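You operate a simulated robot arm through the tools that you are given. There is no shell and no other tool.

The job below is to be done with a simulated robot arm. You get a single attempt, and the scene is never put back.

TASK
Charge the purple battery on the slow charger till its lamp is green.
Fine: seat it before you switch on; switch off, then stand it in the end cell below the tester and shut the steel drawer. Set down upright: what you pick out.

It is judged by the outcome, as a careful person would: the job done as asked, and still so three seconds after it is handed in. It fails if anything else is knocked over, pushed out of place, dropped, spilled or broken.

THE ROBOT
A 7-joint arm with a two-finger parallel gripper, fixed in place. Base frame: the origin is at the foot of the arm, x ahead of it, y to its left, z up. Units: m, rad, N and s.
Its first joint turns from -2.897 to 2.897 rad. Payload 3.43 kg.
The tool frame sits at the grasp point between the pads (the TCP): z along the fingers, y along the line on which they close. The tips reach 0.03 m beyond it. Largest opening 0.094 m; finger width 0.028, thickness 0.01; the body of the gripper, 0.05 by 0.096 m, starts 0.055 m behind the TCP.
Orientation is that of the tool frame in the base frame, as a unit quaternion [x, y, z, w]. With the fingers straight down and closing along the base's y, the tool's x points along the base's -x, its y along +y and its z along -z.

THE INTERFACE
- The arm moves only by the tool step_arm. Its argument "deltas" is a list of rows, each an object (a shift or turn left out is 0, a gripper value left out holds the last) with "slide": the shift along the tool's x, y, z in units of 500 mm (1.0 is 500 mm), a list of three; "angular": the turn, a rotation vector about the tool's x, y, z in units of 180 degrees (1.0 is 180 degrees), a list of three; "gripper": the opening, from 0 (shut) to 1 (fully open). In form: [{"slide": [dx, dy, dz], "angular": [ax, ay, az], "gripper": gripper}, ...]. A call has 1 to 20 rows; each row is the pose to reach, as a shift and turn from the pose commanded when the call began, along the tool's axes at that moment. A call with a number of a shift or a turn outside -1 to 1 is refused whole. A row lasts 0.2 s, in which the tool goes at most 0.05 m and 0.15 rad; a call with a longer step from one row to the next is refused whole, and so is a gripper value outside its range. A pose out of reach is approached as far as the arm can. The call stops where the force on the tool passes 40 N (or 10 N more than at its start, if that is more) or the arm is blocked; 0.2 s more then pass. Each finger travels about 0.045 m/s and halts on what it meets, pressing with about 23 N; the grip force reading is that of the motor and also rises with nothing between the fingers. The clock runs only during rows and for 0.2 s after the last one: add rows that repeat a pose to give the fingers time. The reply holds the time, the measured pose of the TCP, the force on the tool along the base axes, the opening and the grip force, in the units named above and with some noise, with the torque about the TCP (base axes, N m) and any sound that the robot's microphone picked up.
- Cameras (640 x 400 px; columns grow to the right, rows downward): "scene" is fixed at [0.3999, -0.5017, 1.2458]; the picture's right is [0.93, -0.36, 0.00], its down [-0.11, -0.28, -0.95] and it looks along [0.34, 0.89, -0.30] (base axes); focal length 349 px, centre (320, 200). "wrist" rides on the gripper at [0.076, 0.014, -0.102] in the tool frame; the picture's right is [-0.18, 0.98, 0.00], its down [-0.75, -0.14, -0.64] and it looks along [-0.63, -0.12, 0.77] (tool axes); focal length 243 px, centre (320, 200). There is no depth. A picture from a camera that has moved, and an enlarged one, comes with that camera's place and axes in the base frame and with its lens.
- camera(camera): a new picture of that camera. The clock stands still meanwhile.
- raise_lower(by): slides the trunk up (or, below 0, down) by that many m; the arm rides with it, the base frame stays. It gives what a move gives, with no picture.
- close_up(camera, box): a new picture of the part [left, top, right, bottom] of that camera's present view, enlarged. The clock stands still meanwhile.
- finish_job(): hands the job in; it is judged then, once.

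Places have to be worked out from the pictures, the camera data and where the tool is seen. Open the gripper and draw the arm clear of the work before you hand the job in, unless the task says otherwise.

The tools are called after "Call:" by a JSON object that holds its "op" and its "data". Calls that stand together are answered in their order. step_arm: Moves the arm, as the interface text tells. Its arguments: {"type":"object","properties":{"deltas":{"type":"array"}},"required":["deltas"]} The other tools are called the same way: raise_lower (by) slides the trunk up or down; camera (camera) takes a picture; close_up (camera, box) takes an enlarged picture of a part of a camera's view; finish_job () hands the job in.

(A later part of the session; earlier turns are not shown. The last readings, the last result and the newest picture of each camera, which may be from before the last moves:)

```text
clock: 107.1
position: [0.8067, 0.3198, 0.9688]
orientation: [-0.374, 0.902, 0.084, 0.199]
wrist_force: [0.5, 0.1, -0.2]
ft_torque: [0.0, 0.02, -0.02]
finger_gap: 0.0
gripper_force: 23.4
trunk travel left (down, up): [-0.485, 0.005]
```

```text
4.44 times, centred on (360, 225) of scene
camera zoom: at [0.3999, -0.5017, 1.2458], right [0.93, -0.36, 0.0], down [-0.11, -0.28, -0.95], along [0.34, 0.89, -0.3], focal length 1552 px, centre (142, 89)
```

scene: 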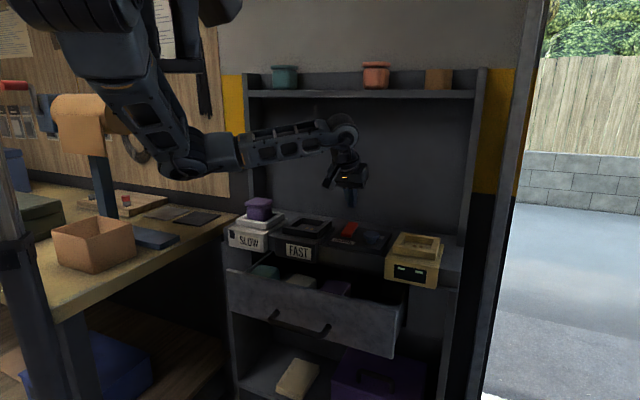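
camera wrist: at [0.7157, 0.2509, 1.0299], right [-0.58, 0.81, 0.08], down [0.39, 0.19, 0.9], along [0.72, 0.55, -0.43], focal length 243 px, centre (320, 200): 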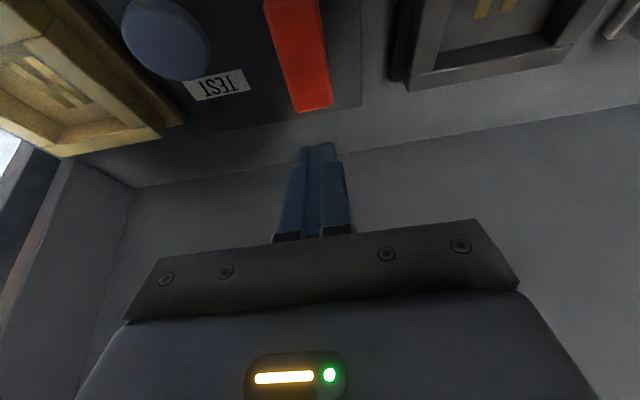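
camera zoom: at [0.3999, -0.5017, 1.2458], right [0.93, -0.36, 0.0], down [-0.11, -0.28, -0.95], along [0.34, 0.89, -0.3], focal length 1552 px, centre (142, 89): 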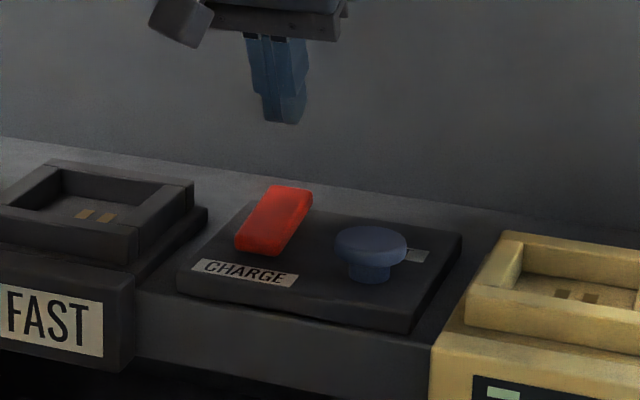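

Tip is above the rocker's back end (n≈0.81,u≈0.344). Lowering, then pressing in 3 mm steps.

Call:
{"op": "step_arm", "data": {"deltas": [{"slide": [0.017, 0, 0.036]}, {"slide": [0.034, 0, 0.072]}, {"slide": [0.0398, 0, 0.0852]}, {"slide": [0.0423, 0, 0.0906]}, {"slide": [0.0448, 0, 0.096]}, {"slide": [0.0473, 0, 0.1015]}, {"slide": [0.0499, 0, 0.107]}, {"slide": [0.0524, 0, 0.1124]}, {"slide": [0.055, 0, 0.1178]}]}}

Call:
{"op": "camera", "data": {"camera": "wrist"}}

Call:
{"op": "close_up", "data": {"camera": "scene", "box": [320, 205, 400, 265]}}

```text
clock: 108.5
position: [0.8071, 0.322, 0.9179]
orientation: [-0.374, 0.901, 0.083, 0.204]
wrist_force: [0.4, -1.0, 13.3]
ft_torque: [-0.03, 0.01, -0.01]
finger_gap: 0.0
gripper_force: 23.2
trunk travel left (down, up): [-0.485, 0.005]
stopped in row 7: the force on the tool passed its limit at 44 N (the readings are from after the stop); the commanded pose is now the measured one
```

```text
taken
camera wrist: at [0.7169, 0.2528, 0.9779], right [-0.58, 0.81, 0.08], down [0.38, 0.19, 0.9], along [0.72, 0.55, -0.42], focal length 243 px, centre (320, 200)
```

wrist: 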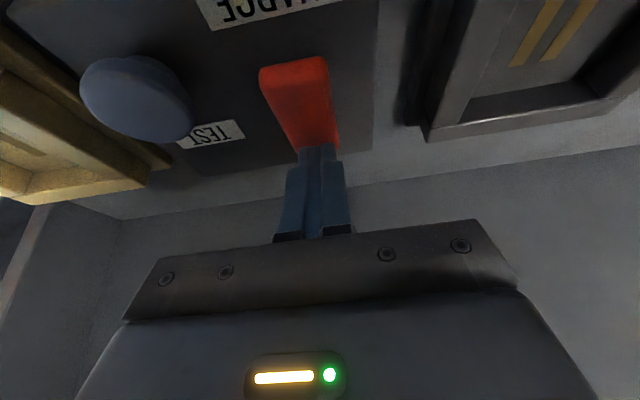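

```text
6.67 times, centred on (360, 235) of scene
camera zoom: at [0.3999, -0.5017, 1.2458], right [0.93, -0.36, 0.0], down [-0.11, -0.28, -0.95], along [0.34, 0.89, -0.3], focal length 2328 px, centre (53, -33)
```

zoom: 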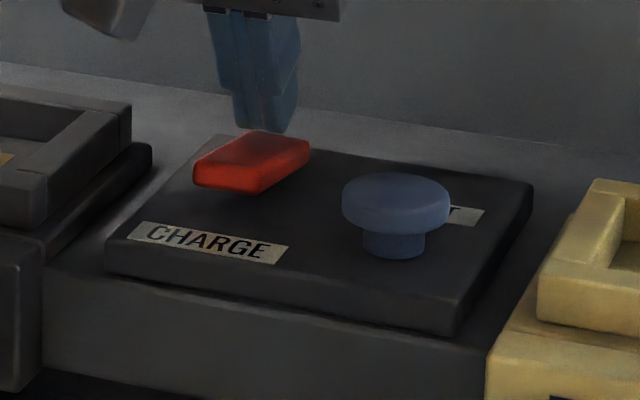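

The rocker is back to front-up: switched off. Raising, backing off and straightening the tool.

Call:
{"op": "step_arm", "data": {"deltas": [{"slide": [-0.025, 0, -0.054]}, {"slide": [-0.051, 0, -0.109]}, {"slide": [0.03, 0, -0.147]}, {"slide": [0.11, 0, -0.184], "angular": [0, 0.03, 0]}, {"slide": [0.148, 0, -0.201], "angular": [0, 0.07, 0]}, {"slide": [0.148, 0, -0.201], "angular": [0, 0.11, 0]}, {"slide": [0.148, 0, -0.201], "angular": [0, 0.139, 0]}, {"slide": [0.148, 0, -0.201], "angular": [0, 0.139, 0]}]}}

Call:
{"op": "camera", "data": {"camera": "scene"}}

Call:
{"op": "camera", "data": {"camera": "wrist"}}

```text
clock: 110.3
position: [0.7297, 0.2437, 0.9752]
orientation: [-0.382, 0.924, 0.0, 0.001]
wrist_force: [0.1, -0.1, -0.1]
ft_torque: [-0.03, -0.01, 0.01]
finger_gap: 0.0001
gripper_force: 23.1
trunk travel left (down, up): [-0.485, 0.005]
```

```text
taken
```

scene: 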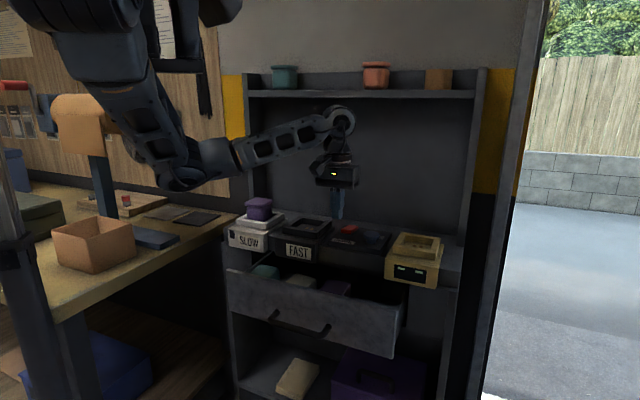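

```text
taken
camera wrist: at [0.6648, 0.1998, 1.0774], right [-0.56, 0.83, 0.0], down [0.63, 0.43, 0.64], along [0.53, 0.36, -0.76], focal length 243 px, centre (320, 200)
```

wrist: 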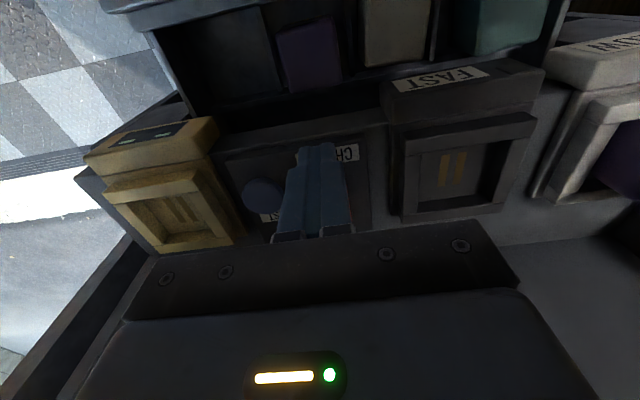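

Let me look closely at the drawer pieces before acting on this.

Call:
{"op": "close_up", "data": {"camera": "wrist", "box": [200, 0, 560, 110]}}

Call:
{"op": "step_arm", "data": {"deltas": [{"slide": [0.09, 0.01, 0]}, {"slide": [0.18, 0.02, 0]}, {"slide": [0.25, 0.03, 0]}, {"slide": [0.25, 0.03, 0]}]}}

Call:
{"op": "camera", "data": {"camera": "wrist"}}

Call:
{"op": "close_up", "data": {"camera": "wrist", "box": [160, 0, 480, 180]}}

Call:
{"op": "camera", "data": {"camera": "scene"}}

```text
1.78 times, centred on (380, 55) of wrist
camera zoom: at [0.6648, 0.1998, 1.0774], right [-0.56, 0.83, 0.0], down [0.63, 0.43, 0.64], along [0.53, 0.36, -0.76], focal length 431 px, centre (213, 458)
```

zoom: 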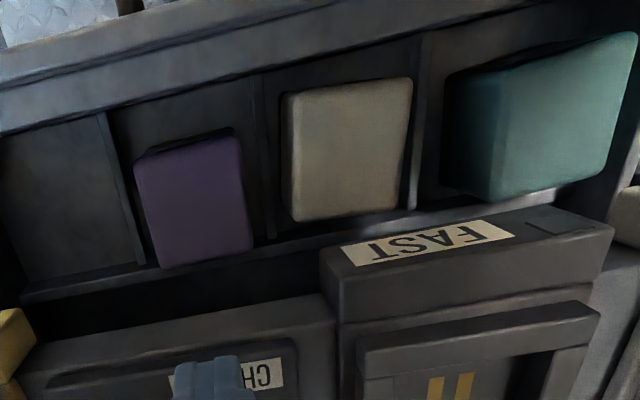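

```text
clock: 111.3
position: [0.6302, 0.1666, 0.973]
orientation: [-0.382, 0.924, 0.0, 0.001]
wrist_force: [0.3, 1.0, 0.8]
ft_torque: [-0.02, 0.05, -0.02]
finger_gap: 0.0
gripper_force: 22.5
trunk travel left (down, up): [-0.485, 0.005]
```

```text
taken
camera wrist: at [0.5653, 0.123, 1.0758], right [-0.56, 0.83, 0.0], down [0.63, 0.43, 0.65], along [0.53, 0.36, -0.76], focal length 243 px, centre (320, 200)
```

wrist: 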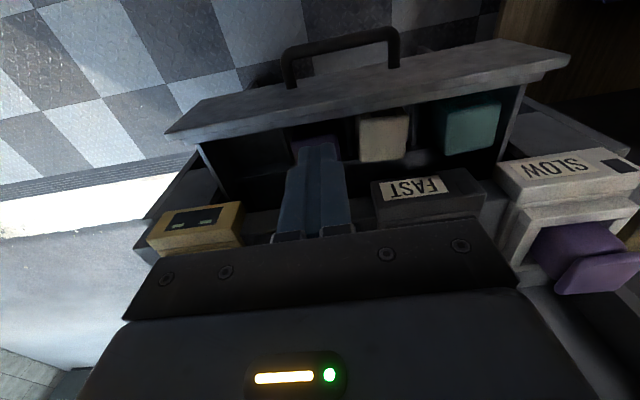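

```text
2.00 times, centred on (320, 90) of wrist
camera zoom: at [0.5653, 0.123, 1.0758], right [-0.56, 0.83, 0.0], down [0.63, 0.43, 0.65], along [0.53, 0.36, -0.76], focal length 485 px, centre (320, 420)
```

zoom: 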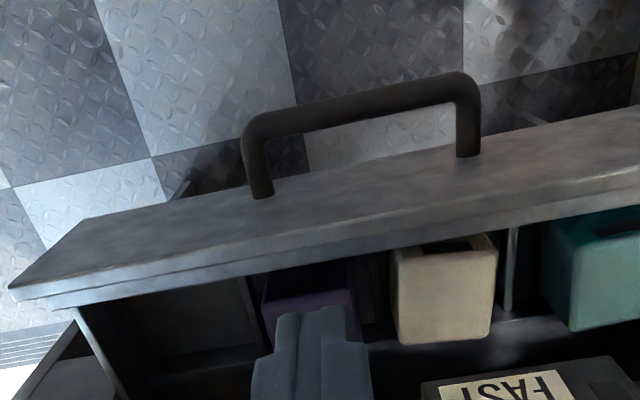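

```text
taken
```

scene: 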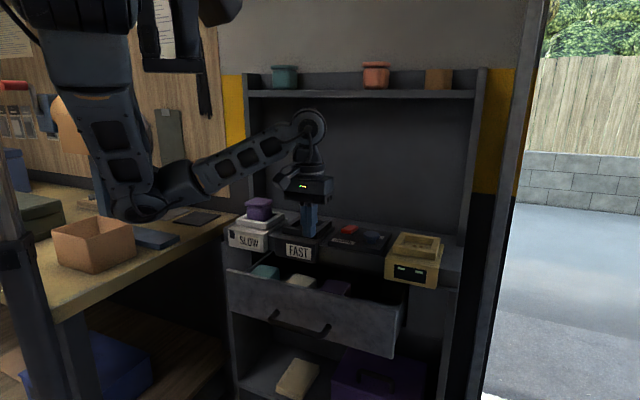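

The drawer pieces are plain battery blocks; I'm convinced. Before carrying the jar up to the shelf, I want the elbow back on its right/low side: I move in close and low in front of the handle and watch the elbow.

Call:
{"op": "step_arm", "data": {"deltas": [{"slide": [0.07, 0, 0]}, {"slide": [0.14, 0, 0]}, {"slide": [0.2, 0, 0.02]}, {"slide": [0.2, 0, 0.1]}, {"slide": [0.2, 0, 0.18]}, {"slide": [0.2, 0, 0.26]}, {"slide": [0.2, 0, 0.34]}, {"slide": [0.2, 0, 0.42]}, {"slide": [0.2, 0, 0.42]}]}}

Call:
{"op": "camera", "data": {"camera": "scene"}}

```text
clock: 113.3
position: [0.5594, 0.0944, 0.7644]
orientation: [-0.382, 0.924, 0.0, 0.003]
wrist_force: [0.8, 0.3, 0.3]
ft_torque: [0.01, 0.01, 0.02]
finger_gap: 0.0
gripper_force: 23.2
trunk travel left (down, up): [-0.485, 0.005]
```

```text
taken
```

scene: 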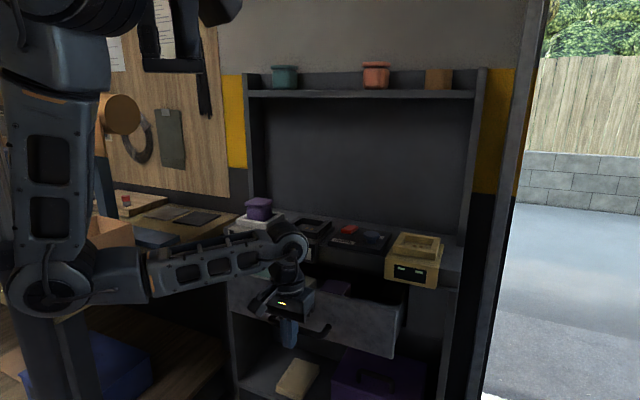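

The elbow swung down as hoped. Continuing a bit lower and to the right.

Call:
{"op": "step_arm", "data": {"deltas": [{"slide": [0, 0, 0.08]}, {"slide": [0, 0, 0.16]}, {"slide": [0, 0, 0.24]}, {"slide": [0, -0.06, 0.26]}, {"slide": [0, -0.13, 0.26]}, {"slide": [0, -0.2, 0.26]}, {"slide": [0, -0.2, 0.26]}]}}

Call:
{"op": "camera", "data": {"camera": "scene"}}

```text
clock: 114.9
position: [0.6301, 0.0246, 0.6348]
orientation: [-0.383, 0.924, 0.001, 0.001]
wrist_force: [-0.1, 0.6, 0.0]
ft_torque: [0.0, -0.02, -0.01]
finger_gap: 0.0
gripper_force: 23.5
trunk travel left (down, up): [-0.485, 0.005]
```

```text
taken
```

scene: 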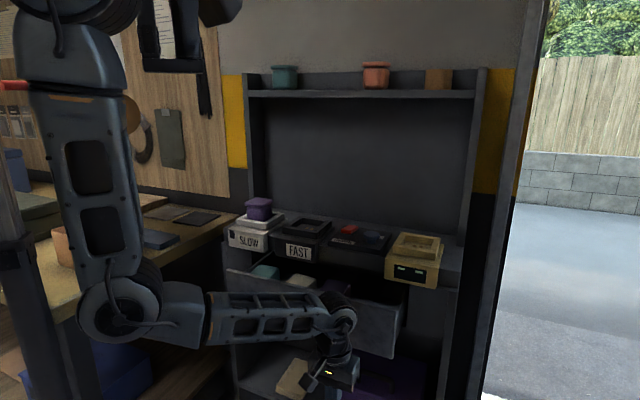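

Elbow is low now. Moving outward to the right in free space, then raising while watching.

Call:
{"op": "step_arm", "data": {"deltas": [{"slide": [-0.008, -0.08, -0.02]}, {"slide": [-0.015, -0.16, -0.04]}, {"slide": [-0.022, -0.24, -0.06]}, {"slide": [-0.028, -0.31, -0.08]}, {"slide": [-0.028, -0.31, -0.17]}, {"slide": [-0.028, -0.31, -0.26]}, {"slide": [-0.028, -0.31, -0.35]}, {"slide": [-0.028, -0.31, -0.35]}]}}

Call:
{"op": "camera", "data": {"camera": "scene"}}

```text
clock: 116.7
position: [0.7496, -0.0749, 0.8084]
orientation: [-0.383, 0.924, 0.0, 0.002]
wrist_force: [0.4, 0.4, 0.2]
ft_torque: [0.05, 0.02, 0.04]
finger_gap: 0.0001
gripper_force: 23.2
trunk travel left (down, up): [-0.485, 0.005]
```

```text
taken
```

scene: 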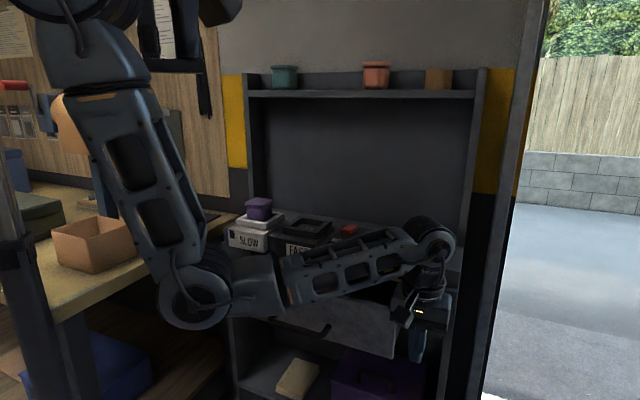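

Continuing to raise here, checking the elbow.

Call:
{"op": "step_arm", "data": {"deltas": [{"slide": [0, 0, -0.09]}, {"slide": [0, 0, -0.18]}, {"slide": [0, 0, -0.27]}, {"slide": [0, 0, -0.36]}, {"slide": [0, 0, -0.45]}, {"slide": [0, 0, -0.54]}, {"slide": [0, 0, -0.6]}, {"slide": [0, 0, -0.6]}]}}

Call:
{"op": "camera", "data": {"camera": "scene"}}

```text
clock: 118.5
position: [0.7811, -0.0622, 0.9292]
orientation: [-0.384, 0.922, -0.003, 0.045]
wrist_force: [-0.5, -0.6, 0.2]
ft_torque: [-0.01, -0.02, -0.01]
finger_gap: 0.0
gripper_force: 22.4
out of reach, approached as far as the arm can: row 2, 3, 4, 5, 6, 7, 8
trunk travel left (down, up): [-0.485, 0.005]
```

```text
taken
```

scene: 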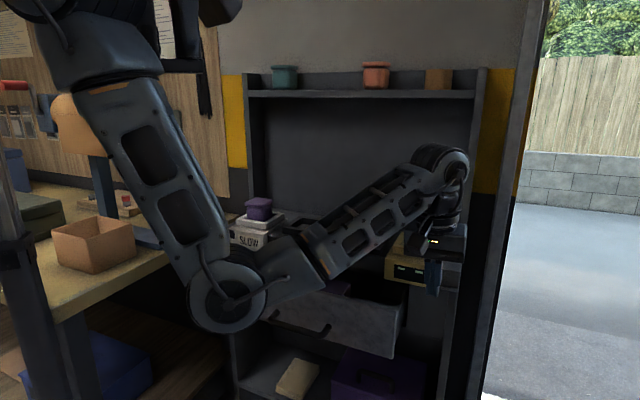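

The arm says it cannot rise further here. I make a small downward test move to learn the commanded reference.

Call:
{"op": "step_arm", "data": {"deltas": [{"slide": [0, 0, 0.1]}, {"slide": [0, 0, 0.2]}, {"slide": [0, 0, 0.2]}]}}

Call:
{"op": "camera", "data": {"camera": "scene"}}

```text
clock: 119.3
position: [0.793, -0.0585, 0.8278]
orientation: [-0.384, 0.922, -0.002, 0.045]
wrist_force: [0.3, 0.3, 0.5]
ft_torque: [0.0, 0.02, 0.0]
finger_gap: 0.0
gripper_force: 23.3
trunk travel left (down, up): [-0.485, 0.005]
```

```text
taken
```

scene: 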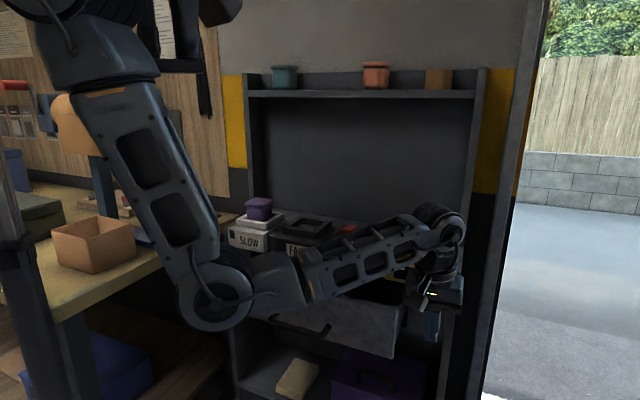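

The reached pose is the reference. Now rising to z≈0.9 and moving left over the open drawer to u≈0.30 to try raising there, as in the earlier good configuration.

Call:
{"op": "step_arm", "data": {"deltas": [{"slide": [-0.006, 0, -0.07], "angular": [0, 0.015, 0]}, {"slide": [-0.013, 0.02, -0.14], "angular": [0, 0.0287, 0]}, {"slide": [-0.05, 0.1, -0.137], "angular": [0, 0.0287, 0]}, {"slide": [-0.09, 0.18, -0.133], "angular": [0, 0.0287, 0]}, {"slide": [-0.13, 0.26, -0.13], "angular": [0, 0.0287, 0]}, {"slide": [-0.17, 0.34, -0.126], "angular": [0, 0.0287, 0]}, {"slide": [-0.21, 0.42, -0.122], "angular": [0, 0.0287, 0]}, {"slide": [-0.24, 0.51, -0.119], "angular": [0, 0.0287, 0]}, {"slide": [-0.252, 0.6, -0.118], "angular": [0, 0.0287, 0]}, {"slide": [-0.252, 0.6, -0.118], "angular": [0, 0.0287, 0]}]}}

Call:
{"op": "camera", "data": {"camera": "scene"}}

```text
clock: 121.5
position: [0.6673, 0.2433, 0.8823]
orientation: [-0.383, 0.924, -0.02, 0.003]
wrist_force: [-0.6, -0.9, 0.9]
ft_torque: [0.0, 0.0, 0.0]
finger_gap: 0.0
gripper_force: 23.5
trunk travel left (down, up): [-0.485, 0.005]
```

```text
taken
```

scene: 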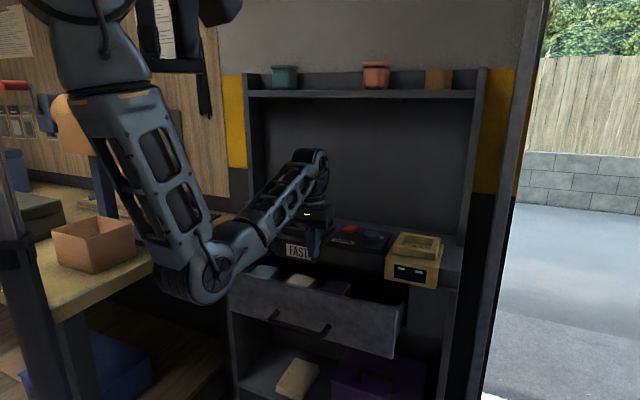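

Looks similar to the earlier good family. Raising here in steps.

Call:
{"op": "step_arm", "data": {"deltas": [{"slide": [0, 0, -0.08]}, {"slide": [0, 0, -0.16]}, {"slide": [0, 0, -0.24]}, {"slide": [0, 0, -0.32]}, {"slide": [0, 0, -0.4]}, {"slide": [0, 0, -0.4]}]}}

Call:
{"op": "camera", "data": {"camera": "scene"}}

```text
clock: 122.9
position: [0.6801, 0.2694, 0.9134]
orientation: [-0.385, 0.922, 0.001, 0.032]
wrist_force: [-0.7, 0.3, 0.7]
ft_torque: [0.0, 0.0, 0.0]
finger_gap: 0.0
gripper_force: 22.7
out of reach, approached as far as the arm can: row 1, 2, 3, 4, 5, 6
trunk travel left (down, up): [-0.485, 0.005]
```

```text
taken
```

scene: 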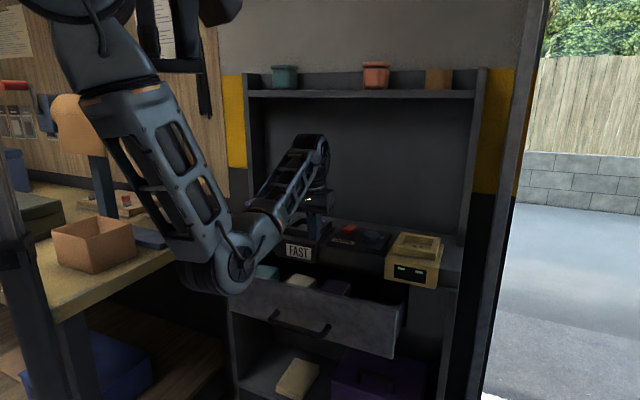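

In this elbow-down posture the wrist limits it. The earlier good swing happened with yaw −45°, so I level the tool, step back slightly and rotate to −45°.

Call:
{"op": "step_arm", "data": {"deltas": [{"slide": [0.03, 0, 0.01], "angular": [0, 0.0204, 0]}, {"slide": [0.06, 0, 0.02], "angular": [0, 0.0204, 0]}, {"slide": [0.06, 0, 0.02], "angular": [0, 0.0204, 0]}]}}

Call:
{"op": "step_arm", "data": {"deltas": [{"angular": [0, 0, 0.045]}, {"angular": [0, 0, 0.09]}, {"angular": [0, 0, 0.135]}, {"angular": [0, 0, 0.18]}, {"angular": [0, 0, 0.225]}, {"angular": [0, 0, 0.27]}, {"angular": [0, 0, 0.315]}, {"angular": [0, 0, 0.36]}, {"angular": [0, 0, 0.405]}, {"angular": [0, 0, 0.45]}, {"angular": [0, 0, 0.48]}, {"angular": [0, 0, 0.5]}]}}

Call:
{"op": "camera", "data": {"camera": "scene"}}

```text
clock: 123.7
position: [0.6586, 0.2477, 0.9025]
orientation: [-0.384, 0.923, -0.011, 0.001]
wrist_force: [0.1, 1.0, -0.1]
ft_torque: [-0.04, 0.01, 0.01]
finger_gap: 0.0
gripper_force: 23.2
trunk travel left (down, up): [-0.485, 0.005]
```

```text
clock: 126.3
position: [0.6568, 0.2502, 0.9022]
orientation: [0.381, 0.924, -0.007, 0.009]
wrist_force: [-0.4, -0.2, -0.4]
ft_torque: [-0.03, -0.03, 0.03]
finger_gap: 0.0
gripper_force: 23.1
trunk travel left (down, up): [-0.485, 0.005]
```

```text
taken
```

scene: 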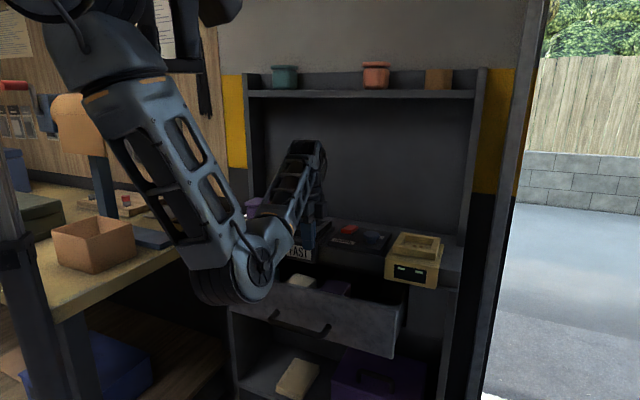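

The elbow moved further right. Raising now.

Call:
{"op": "step_arm", "data": {"deltas": [{"slide": [0, 0, -0.08]}, {"slide": [0, 0, -0.16]}, {"slide": [0, 0, -0.24]}, {"slide": [0, 0, -0.32]}, {"slide": [0, 0, -0.4]}, {"slide": [0, 0, -0.4]}]}}

Call:
{"op": "camera", "data": {"camera": "scene"}}

```text
clock: 127.7
position: [0.6548, 0.2555, 1.0994]
orientation: [0.381, 0.925, -0.007, 0.01]
wrist_force: [-0.2, 0.1, 0.1]
ft_torque: [0.03, 0.01, 0.0]
finger_gap: 0.0001
gripper_force: 22.4
trunk travel left (down, up): [-0.485, 0.005]
```

```text
taken
```

scene: 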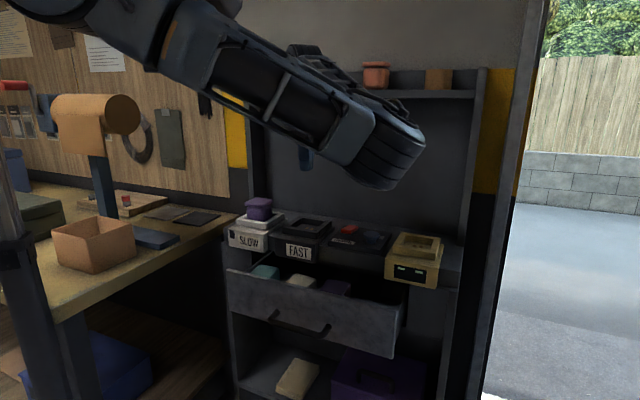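

Elbow-right posture is restored. Leveling the tool and going up a little, then rotating back to yaw 45° at this safe height.

Call:
{"op": "step_arm", "data": {"deltas": [{"slide": [0, 0, -0.05], "angular": [-0.0017, 0.0076, 0.0013]}, {"slide": [0, 0, -0.1], "angular": [-0.0017, 0.0076, 0.0013]}, {"slide": [0, 0, -0.1], "angular": [-0.0017, 0.0076, 0.0013]}]}}

Call:
{"op": "step_arm", "data": {"deltas": [{"angular": [0, 0, -0.045]}, {"angular": [0, 0, -0.09]}, {"angular": [0, 0, -0.135]}, {"angular": [0, 0, -0.18]}, {"angular": [0, 0, -0.225]}, {"angular": [0, 0, -0.27]}, {"angular": [0, 0, -0.315]}, {"angular": [0, 0, -0.36]}, {"angular": [0, 0, -0.405]}, {"angular": [0, 0, -0.45]}, {"angular": [0, 0, -0.48]}, {"angular": [0, 0, -0.5]}]}}

Call:
{"op": "camera", "data": {"camera": "scene"}}

Call:
{"op": "camera", "data": {"camera": "wrist"}}

```text
clock: 128.5
position: [0.6546, 0.255, 1.1506]
orientation: [0.383, 0.924, 0.001, -0.001]
wrist_force: [0.2, -0.3, 0.4]
ft_torque: [-0.04, -0.01, -0.02]
finger_gap: 0.0001
gripper_force: 22.8
trunk travel left (down, up): [-0.485, 0.005]
```

```text
clock: 131.1
position: [0.6543, 0.2556, 1.1531]
orientation: [-0.383, 0.924, 0.001, -0.001]
wrist_force: [-0.4, 0.1, -0.4]
ft_torque: [-0.02, 0.02, -0.01]
finger_gap: 0.0003
gripper_force: 23.1
trunk travel left (down, up): [-0.485, 0.005]
```

```text
taken
```

scene: 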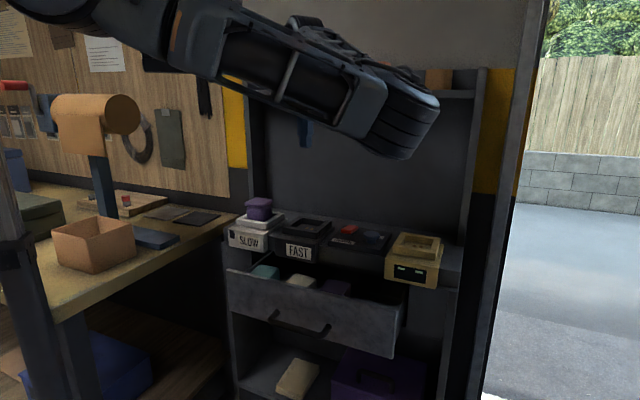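

```text
taken
camera wrist: at [0.5899, 0.2121, 1.2553], right [-0.57, 0.82, 0.0], down [0.63, 0.43, 0.64], along [0.53, 0.36, -0.77], focal length 243 px, centre (320, 200)
```

wrist: 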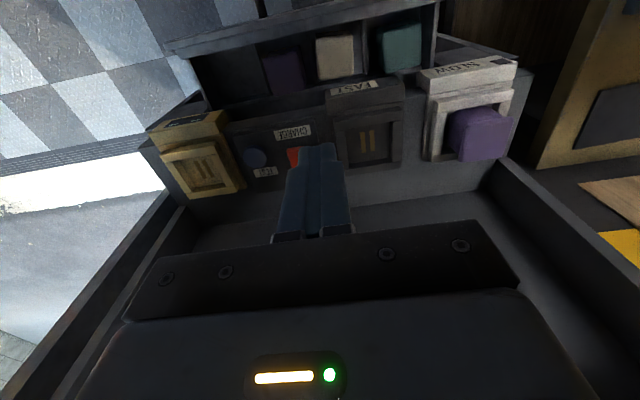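

Posture restored. Now going to the jar: up and left in front of the charger at the same relative height as before, opening the gripper.

Call:
{"op": "step_arm", "data": {"deltas": [{"slide": [-0.025, 0.03, -0.06], "gripper": 0.95}, {"slide": [-0.05, 0.09, -0.12]}, {"slide": [-0.075, 0.15, -0.18]}, {"slide": [-0.1, 0.21, -0.24]}, {"slide": [-0.13, 0.28, -0.29]}, {"slide": [-0.15, 0.35, -0.33]}, {"slide": [-0.174, 0.42, -0.344]}, {"slide": [-0.174, 0.444, -0.344]}, {"slide": [-0.174, 0.444, -0.344]}]}}

Call:
{"op": "camera", "data": {"camera": "scene"}}

Call:
{"op": "camera", "data": {"camera": "wrist"}}

```text
clock: 133.1
position: [0.5582, 0.4743, 1.3237]
orientation: [-0.383, 0.924, 0.0, -0.001]
wrist_force: [-0.1, 0.6, 0.4]
ft_torque: [-0.04, 0.0, -0.01]
finger_gap: 0.0891
gripper_force: 0.1
trunk travel left (down, up): [-0.485, 0.005]
```

```text
taken
```

scene: 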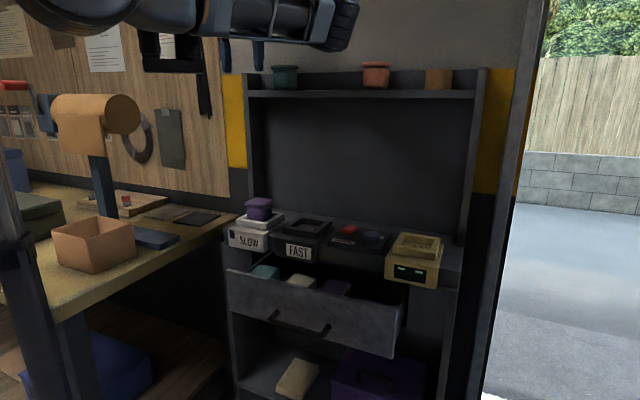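

```text
taken
camera wrist: at [0.4937, 0.4309, 1.4272], right [-0.56, 0.83, 0.0], down [0.63, 0.43, 0.64], along [0.53, 0.36, -0.77], focal length 243 px, centre (320, 200)
```

wrist: 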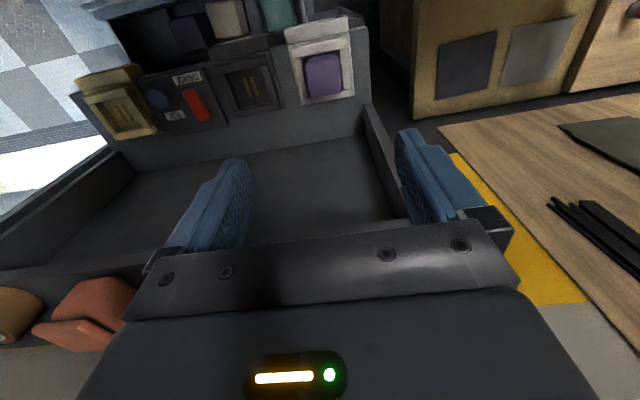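

Same posture as the first time. Lowering the trunk 0.25 m, then aligning over the jar.

Call:
{"op": "raise_lower", "data": {"by": -0.25}}

Call:
{"op": "step_arm", "data": {"deltas": [{"slide": [-0.04, 0, 0]}, {"slide": [-0.077, 0, 0]}, {"slide": [-0.077, 0, 0]}]}}

Call:
{"op": "camera", "data": {"camera": "wrist"}}

Call:
{"op": "close_up", "data": {"camera": "wrist", "box": [240, 0, 400, 160]}}

```text
clock: 135.7
position: [0.5582, 0.4738, 1.0744]
orientation: [-0.383, 0.924, 0.001, 0.0]
wrist_force: [-0.4, -0.4, 0.3]
ft_torque: [0.0, -0.04, 0.01]
finger_gap: 0.0894
gripper_force: 0.1
trunk travel left (down, up): [-0.235, 0.255]
```

```text
clock: 136.5
position: [0.585, 0.5021, 1.0741]
orientation: [-0.383, 0.924, 0.001, 0.0]
wrist_force: [-0.5, -0.7, 0.3]
ft_torque: [0.03, -0.01, -0.02]
finger_gap: 0.0892
gripper_force: 0.0
trunk travel left (down, up): [-0.235, 0.255]
```

```text
taken
camera wrist: at [0.5207, 0.4577, 1.1763], right [-0.56, 0.83, 0.0], down [0.63, 0.43, 0.64], along [0.53, 0.36, -0.77], focal length 243 px, centre (320, 200)
```

wrist: 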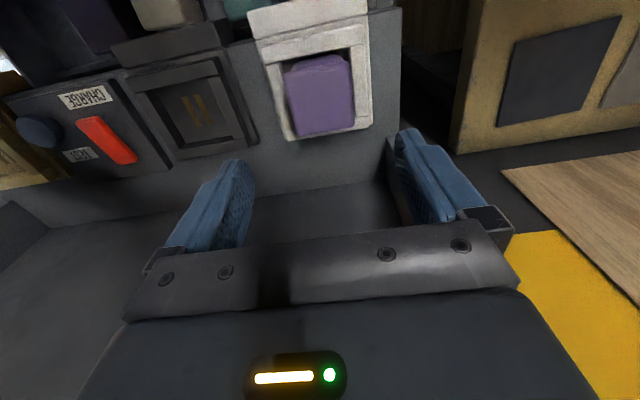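

```text
2.50 times, centred on (320, 80) of wrist
camera zoom: at [0.5207, 0.4577, 1.1763], right [-0.56, 0.83, 0.0], down [0.63, 0.43, 0.64], along [0.53, 0.36, -0.77], focal length 606 px, centre (320, 500)
```

zoom: 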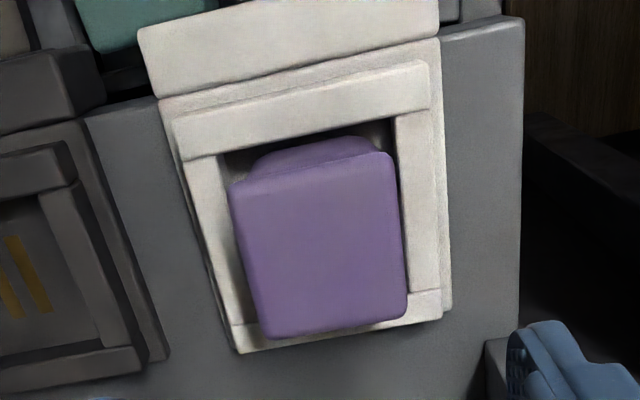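

Identical view to after releasing it. Lowering 0.15 m to the former release pose and gripping.

Call:
{"op": "raise_lower", "data": {"by": -0.15}}

Call:
{"op": "step_arm", "data": {"deltas": [{"gripper": 0}, {"gripper": 0}, {"gripper": 0}, {"gripper": 0}, {"gripper": 0}]}}

Call:
{"op": "camera", "data": {"camera": "wrist"}}

```text
clock: 138.2
position: [0.5844, 0.502, 0.9241]
orientation: [-0.382, 0.924, 0.001, 0.0]
wrist_force: [-0.1, 0.2, 0.4]
ft_torque: [0.0, -0.01, -0.03]
finger_gap: 0.0893
gripper_force: 0.1
trunk travel left (down, up): [-0.085, 0.405]
```

```text
clock: 139.4
position: [0.5859, 0.5014, 0.9248]
orientation: [-0.383, 0.924, 0.001, 0.0]
wrist_force: [0.1, 0.5, 1.2]
ft_torque: [0.01, 0.03, -0.01]
finger_gap: 0.0681
gripper_force: 23.1
trunk travel left (down, up): [-0.085, 0.405]
```

```text
taken
camera wrist: at [0.5207, 0.4576, 1.0264], right [-0.56, 0.83, 0.0], down [0.63, 0.43, 0.64], along [0.53, 0.36, -0.77], focal length 243 px, centre (320, 200)
```

wrist: 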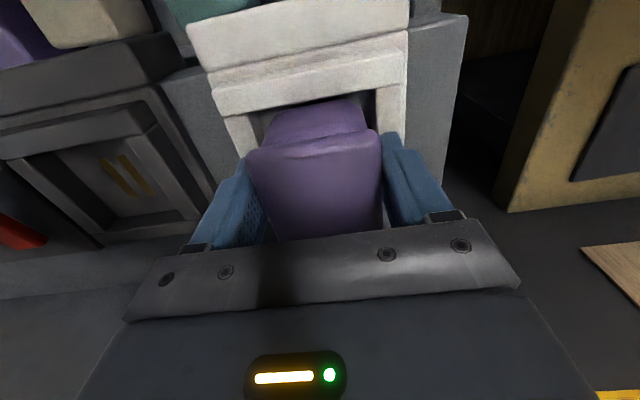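

Gripped the same as before (0.068). Lifting with the trunk, backing off from the charger, then trunk up to shelf height.

Call:
{"op": "raise_lower", "data": {"by": 0.15}}

Call:
{"op": "step_arm", "data": {"deltas": [{"slide": [0.04, 0, 0]}, {"slide": [0.077, 0, 0]}, {"slide": [0.077, 0, 0]}]}}

Call:
{"op": "raise_lower", "data": {"by": 0.25}}

Call:
{"op": "camera", "data": {"camera": "scene"}}

Call:
{"op": "camera", "data": {"camera": "wrist"}}

```text
clock: 141.2
position: [0.5852, 0.5011, 1.075]
orientation: [-0.383, 0.924, 0.001, 0.0]
wrist_force: [-0.3, -0.3, -2.1]
ft_torque: [0.0, 0.02, 0.02]
finger_gap: 0.068
gripper_force: 23.5
trunk travel left (down, up): [-0.235, 0.255]
```

```text
clock: 142.0
position: [0.5591, 0.4738, 1.0742]
orientation: [-0.382, 0.924, 0.001, 0.001]
wrist_force: [-0.1, 0.5, -1.4]
ft_torque: [-0.05, -0.01, -0.05]
finger_gap: 0.0678
gripper_force: 23.2
trunk travel left (down, up): [-0.235, 0.255]
```

```text
clock: 144.6
position: [0.5599, 0.4721, 1.3245]
orientation: [-0.383, 0.924, 0.001, -0.001]
wrist_force: [-0.1, -0.1, -0.3]
ft_torque: [0.01, 0.04, -0.06]
finger_gap: 0.0679
gripper_force: 23.2
trunk travel left (down, up): [-0.485, 0.005]
```

```text
taken
```

scene: 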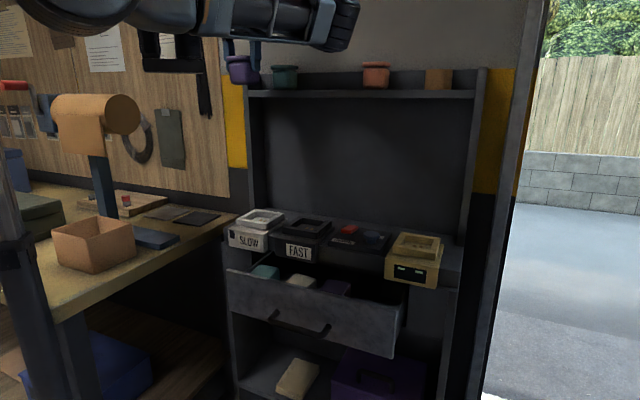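

```text
taken
camera wrist: at [0.495, 0.4297, 1.4267], right [-0.56, 0.83, 0.0], down [0.63, 0.43, 0.64], along [0.53, 0.36, -0.77], focal length 243 px, centre (320, 200)
```

wrist: 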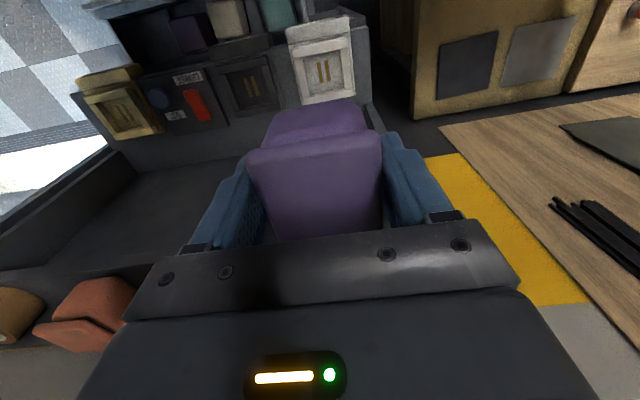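

Moving up and right along the front of the shelf to the jar's original lateral position.

Call:
{"op": "step_arm", "data": {"deltas": [{"slide": [0, 0, -0.08]}, {"slide": [0, -0.06, -0.107]}, {"slide": [0, -0.14, -0.107]}, {"slide": [0, -0.22, -0.107]}, {"slide": [0, -0.29, -0.107]}, {"slide": [0, -0.332, -0.107]}, {"slide": [0, -0.332, -0.107]}]}}

Call:
{"op": "step_arm", "data": {"deltas": [{"slide": [-0.08, 0, 0]}, {"slide": [-0.16, 0, 0]}, {"slide": [-0.24, 0, 0]}, {"slide": [-0.3, 0, 0]}, {"slide": [-0.327, 0, 0]}, {"slide": [-0.327, 0, 0]}]}}

Call:
{"op": "camera", "data": {"camera": "scene"}}

Call:
{"op": "camera", "data": {"camera": "wrist"}}

Call:
{"op": "close_up", "data": {"camera": "scene", "box": [240, 10, 400, 110]}}

```text
clock: 146.2
position: [0.6763, 0.3555, 1.3796]
orientation: [-0.383, 0.924, 0.0, 0.0]
wrist_force: [-0.1, 0.8, -1.4]
ft_torque: [0.01, 0.03, -0.03]
finger_gap: 0.0681
gripper_force: 23.8
trunk travel left (down, up): [-0.485, 0.005]
```

```text
clock: 147.6
position: [0.7936, 0.47, 1.3786]
orientation: [-0.382, 0.924, 0.001, -0.001]
wrist_force: [-0.7, 0.3, -1.5]
ft_torque: [-0.03, -0.04, 0.0]
finger_gap: 0.0683
gripper_force: 23.0
trunk travel left (down, up): [-0.485, 0.005]
```

```text
taken
```

scene: 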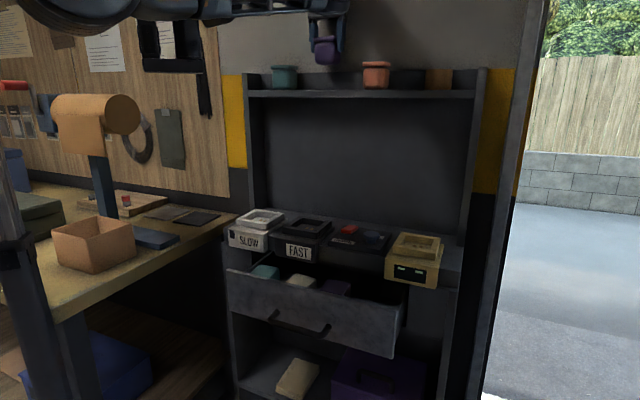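

```text
taken
camera wrist: at [0.7287, 0.4265, 1.4815], right [-0.56, 0.83, 0.0], down [0.63, 0.43, 0.64], along [0.53, 0.36, -0.77], focal length 243 px, centre (320, 200)
```

wrist: 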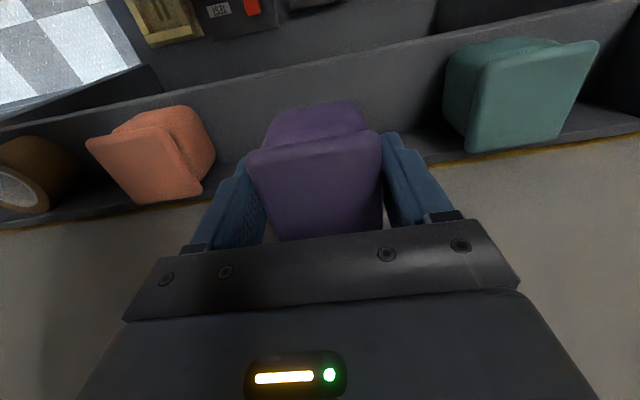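

```text
4.00 times, centred on (320, 60) of scene
camera zoom: at [0.3999, -0.5017, 1.2458], right [0.93, -0.36, 0.0], down [-0.11, -0.28, -0.95], along [0.34, 0.89, -0.3], focal length 1397 px, centre (320, 760)
```

zoom: 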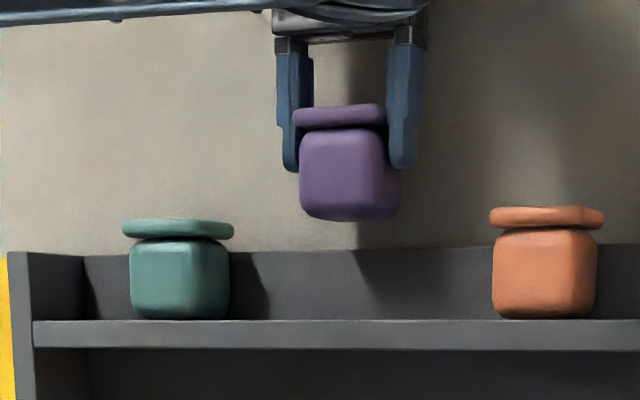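

Directly above its original place. The initial grip had pulled the jar ~3 mm left, so I shift 3 mm right and lower slowly to the shelf.

Call:
{"op": "step_arm", "data": {"deltas": [{"slide": [0, -0.006, 0.02]}, {"slide": [0, -0.006, 0.06]}, {"slide": [0, -0.006, 0.1]}, {"slide": [0, -0.006, 0.116]}, {"slide": [0, -0.006, 0.122]}, {"slide": [0, -0.006, 0.126]}, {"slide": [0, -0.006, 0.13]}, {"slide": [0, -0.006, 0.133]}]}}

Call:
{"op": "close_up", "data": {"camera": "scene", "box": [240, 10, 400, 110]}}

```text
clock: 149.4
position: [0.7957, 0.4693, 1.3123]
orientation: [-0.383, 0.924, 0.001, -0.001]
wrist_force: [-0.4, -0.4, 3.3]
ft_torque: [-0.21, 0.03, 0.0]
finger_gap: 0.0682
gripper_force: 23.0
trunk travel left (down, up): [-0.485, 0.005]
```

```text
4.00 times, centred on (320, 60) of scene
camera zoom: at [0.3999, -0.5017, 1.2458], right [0.93, -0.36, 0.0], down [-0.11, -0.28, -0.95], along [0.34, 0.89, -0.3], focal length 1397 px, centre (320, 760)
```

zoom: 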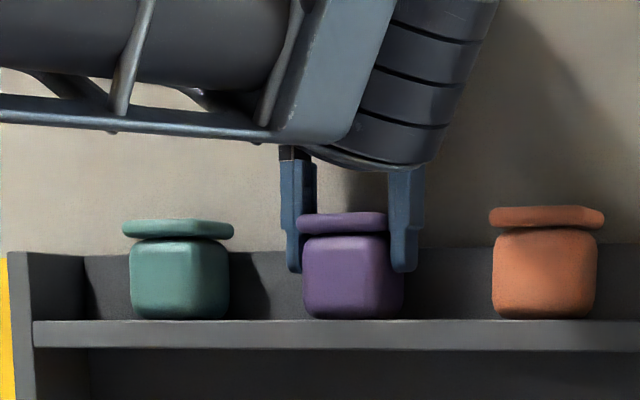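

The jar's outline matches its original pixels (302–403) and it touches the shelf lightly. Releasing.

Call:
{"op": "step_arm", "data": {"deltas": [{"gripper": 0.3}, {"gripper": 0.95}, {"gripper": 0.95}, {"gripper": 0.95}, {"gripper": 0.95}]}}

Call:
{"op": "close_up", "data": {"camera": "scene", "box": [240, 10, 400, 110]}}

Call:
{"op": "camera", "data": {"camera": "wrist"}}

```text
clock: 150.6
position: [0.7943, 0.4699, 1.3096]
orientation: [-0.383, 0.924, 0.0, -0.001]
wrist_force: [-0.8, -0.1, 0.0]
ft_torque: [-0.01, 0.01, -0.03]
finger_gap: 0.0891
gripper_force: 0.0
trunk travel left (down, up): [-0.485, 0.005]
```

```text
4.00 times, centred on (320, 60) of scene
camera zoom: at [0.3999, -0.5017, 1.2458], right [0.93, -0.36, 0.0], down [-0.11, -0.28, -0.95], along [0.34, 0.89, -0.3], focal length 1397 px, centre (320, 760)
```

zoom: 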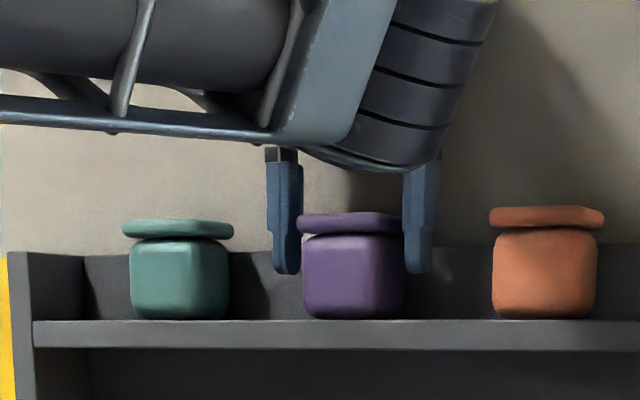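

```text
taken
camera wrist: at [0.7307, 0.4257, 1.4136], right [-0.56, 0.83, 0.0], down [0.63, 0.43, 0.64], along [0.53, 0.36, -0.77], focal length 243 px, centre (320, 200)
```

wrist: 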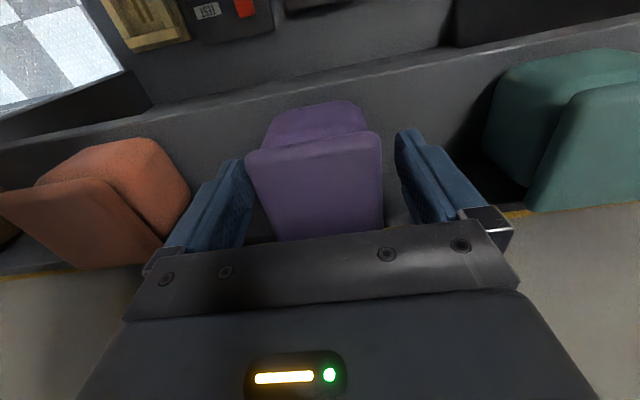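

Jar is back exactly where it was. Rising straight up and backing away.

Call:
{"op": "step_arm", "data": {"deltas": [{"slide": [0, 0, -0.05]}, {"slide": [0, 0, -0.11]}, {"slide": [0, 0, -0.17]}, {"slide": [0.07, 0, -0.17]}, {"slide": [0.15, 0, -0.17]}, {"slide": [0.23, 0, -0.17]}, {"slide": [0.31, 0, -0.15]}, {"slide": [0.39, 0, -0.13]}, {"slide": [0.45, -0.04, -0.08]}, {"slide": [0.47, -0.08, -0.03]}, {"slide": [0.47, -0.12, 0.03]}, {"slide": [0.47, -0.16, 0.09]}, {"slide": [0.47, -0.18, 0.15]}, {"slide": [0.47, -0.18, 0.2]}, {"slide": [0.47, -0.18, 0.2]}]}}

Call:
{"op": "camera", "data": {"camera": "scene"}}

Call:
{"op": "camera", "data": {"camera": "wrist"}}

Call:
{"op": "close_up", "data": {"camera": "scene", "box": [240, 50, 400, 110]}}

```text
clock: 153.8
position: [0.6911, 0.2385, 1.2105]
orientation: [-0.383, 0.924, 0.002, 0.0]
wrist_force: [-0.8, -1.2, 0.0]
ft_torque: [0.02, 0.01, -0.01]
finger_gap: 0.0892
gripper_force: 0.1
trunk travel left (down, up): [-0.485, 0.005]
```

```text
taken
```

scene: 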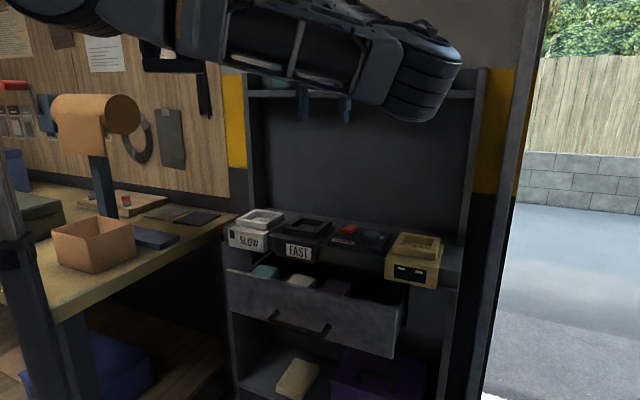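

```text
taken
camera wrist: at [0.6266, 0.1953, 1.3122], right [-0.56, 0.83, 0.0], down [0.63, 0.43, 0.64], along [0.53, 0.36, -0.77], focal length 243 px, centre (320, 200)
```

wrist: 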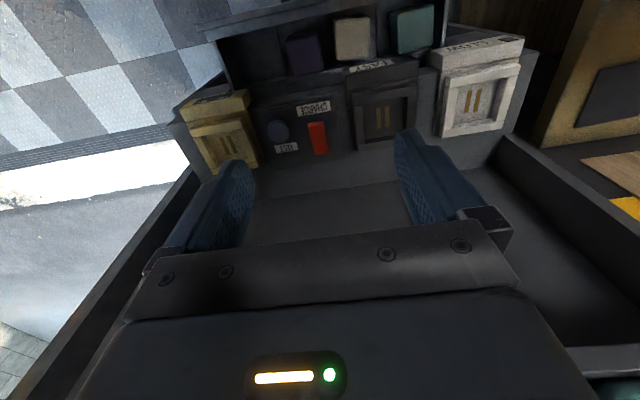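

```text
4.00 times, centred on (320, 80) of scene
camera zoom: at [0.3999, -0.5017, 1.2458], right [0.93, -0.36, 0.0], down [-0.11, -0.28, -0.95], along [0.34, 0.89, -0.3], focal length 1397 px, centre (320, 680)
```

zoom: 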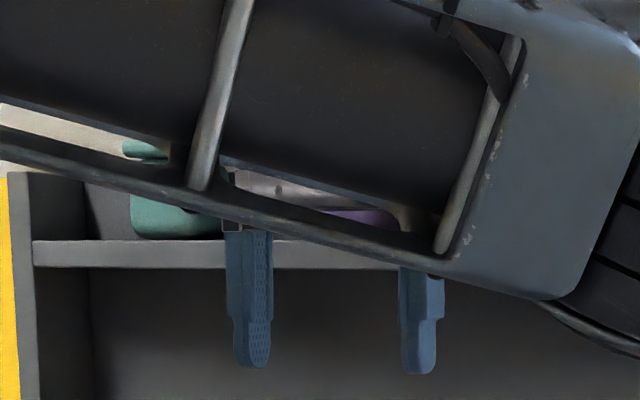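

Now an enlarged view of the drawer from here for locating the purple battery and the end cell.

Call:
{"op": "close_up", "data": {"camera": "wrist", "box": [200, 0, 460, 120]}}

Call:
{"op": "close_up", "data": {"camera": "scene", "box": [230, 240, 410, 345]}}

```text
2.46 times, centred on (330, 60) of wrist
camera zoom: at [0.6266, 0.1953, 1.3122], right [-0.56, 0.83, 0.0], down [0.63, 0.43, 0.64], along [0.53, 0.36, -0.77], focal length 597 px, centre (295, 545)
```

zoom: 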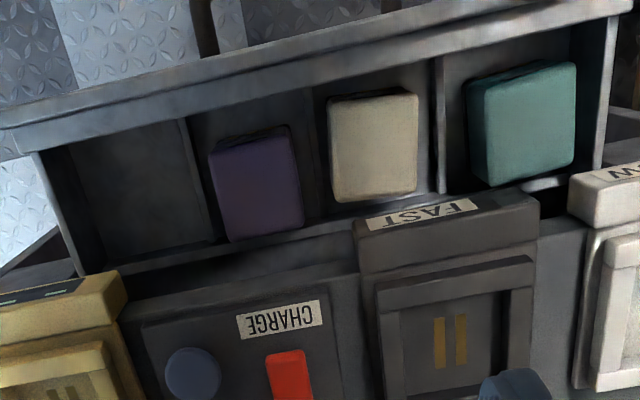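

```text
3.56 times, centred on (320, 292) of scene
camera zoom: at [0.3999, -0.5017, 1.2458], right [0.93, -0.36, 0.0], down [-0.11, -0.28, -0.95], along [0.34, 0.89, -0.3], focal length 1242 px, centre (320, -129)
```

zoom: 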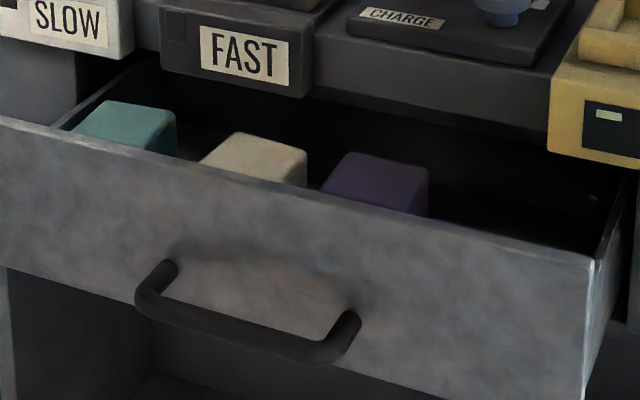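

Purple battery: top centre n≈0.662,u≈0.349 (x≈0.714,y≈0.220), top z≈0.769, ~0.061 wide, dividers only up to ~0.71. I align above it with 0.08 opening and lower the trunk.

Call:
{"op": "step_arm", "data": {"deltas": [{"slide": [-0.003, -0.03, 0], "gripper": 0.85}, {"slide": [-0.006, -0.058, 0]}, {"slide": [-0.006, -0.058, 0]}]}}

Call:
{"op": "raise_lower", "data": {"by": -0.3}}

Call:
{"op": "camera", "data": {"camera": "wrist"}}

Call:
{"op": "camera", "data": {"camera": "scene"}}

Call:
{"op": "close_up", "data": {"camera": "wrist", "box": [200, 20, 440, 180]}}

```text
clock: 154.6
position: [0.7147, 0.2195, 1.2106]
orientation: [-0.382, 0.924, 0.0, 0.0]
wrist_force: [0.5, -0.8, -1.5]
ft_torque: [-0.04, -0.01, 0.03]
finger_gap: 0.0798
gripper_force: 0.0
trunk travel left (down, up): [-0.485, 0.005]
```

```text
clock: 157.6
position: [0.7142, 0.2202, 0.9104]
orientation: [-0.383, 0.924, 0.001, 0.0]
wrist_force: [0.1, 0.8, 0.2]
ft_torque: [-0.01, 0.0, 0.01]
finger_gap: 0.0798
gripper_force: 0.0
trunk travel left (down, up): [-0.185, 0.305]
```

```text
taken
camera wrist: at [0.6498, 0.1768, 1.0131], right [-0.56, 0.83, 0.0], down [0.63, 0.43, 0.64], along [0.53, 0.36, -0.77], focal length 243 px, centre (320, 200)
```

wrist: 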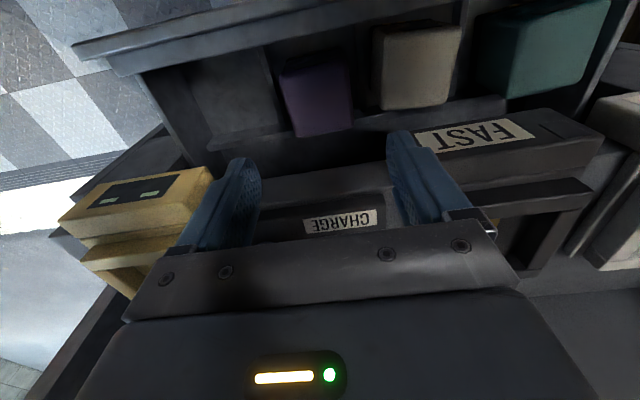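

```text
taken
```

scene: 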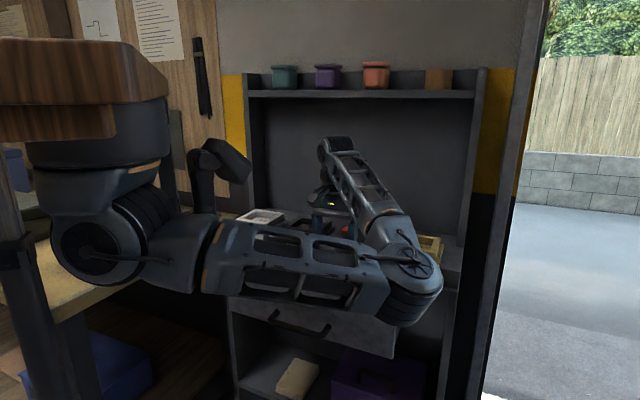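

```text
2.50 times, centred on (320, 100) of wrist
camera zoom: at [0.6498, 0.1768, 1.0131], right [-0.56, 0.83, 0.0], down [0.63, 0.43, 0.64], along [0.53, 0.36, -0.77], focal length 606 px, centre (320, 450)
```

zoom: 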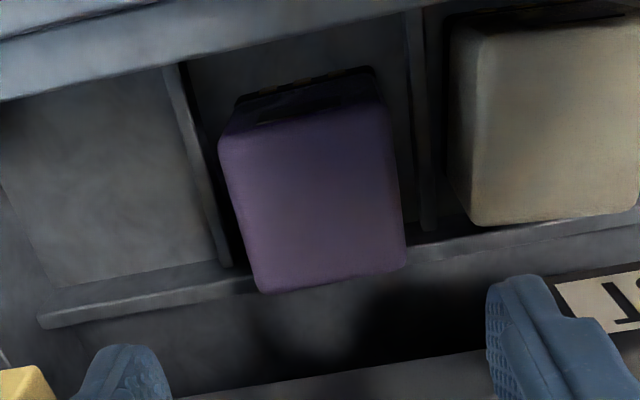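

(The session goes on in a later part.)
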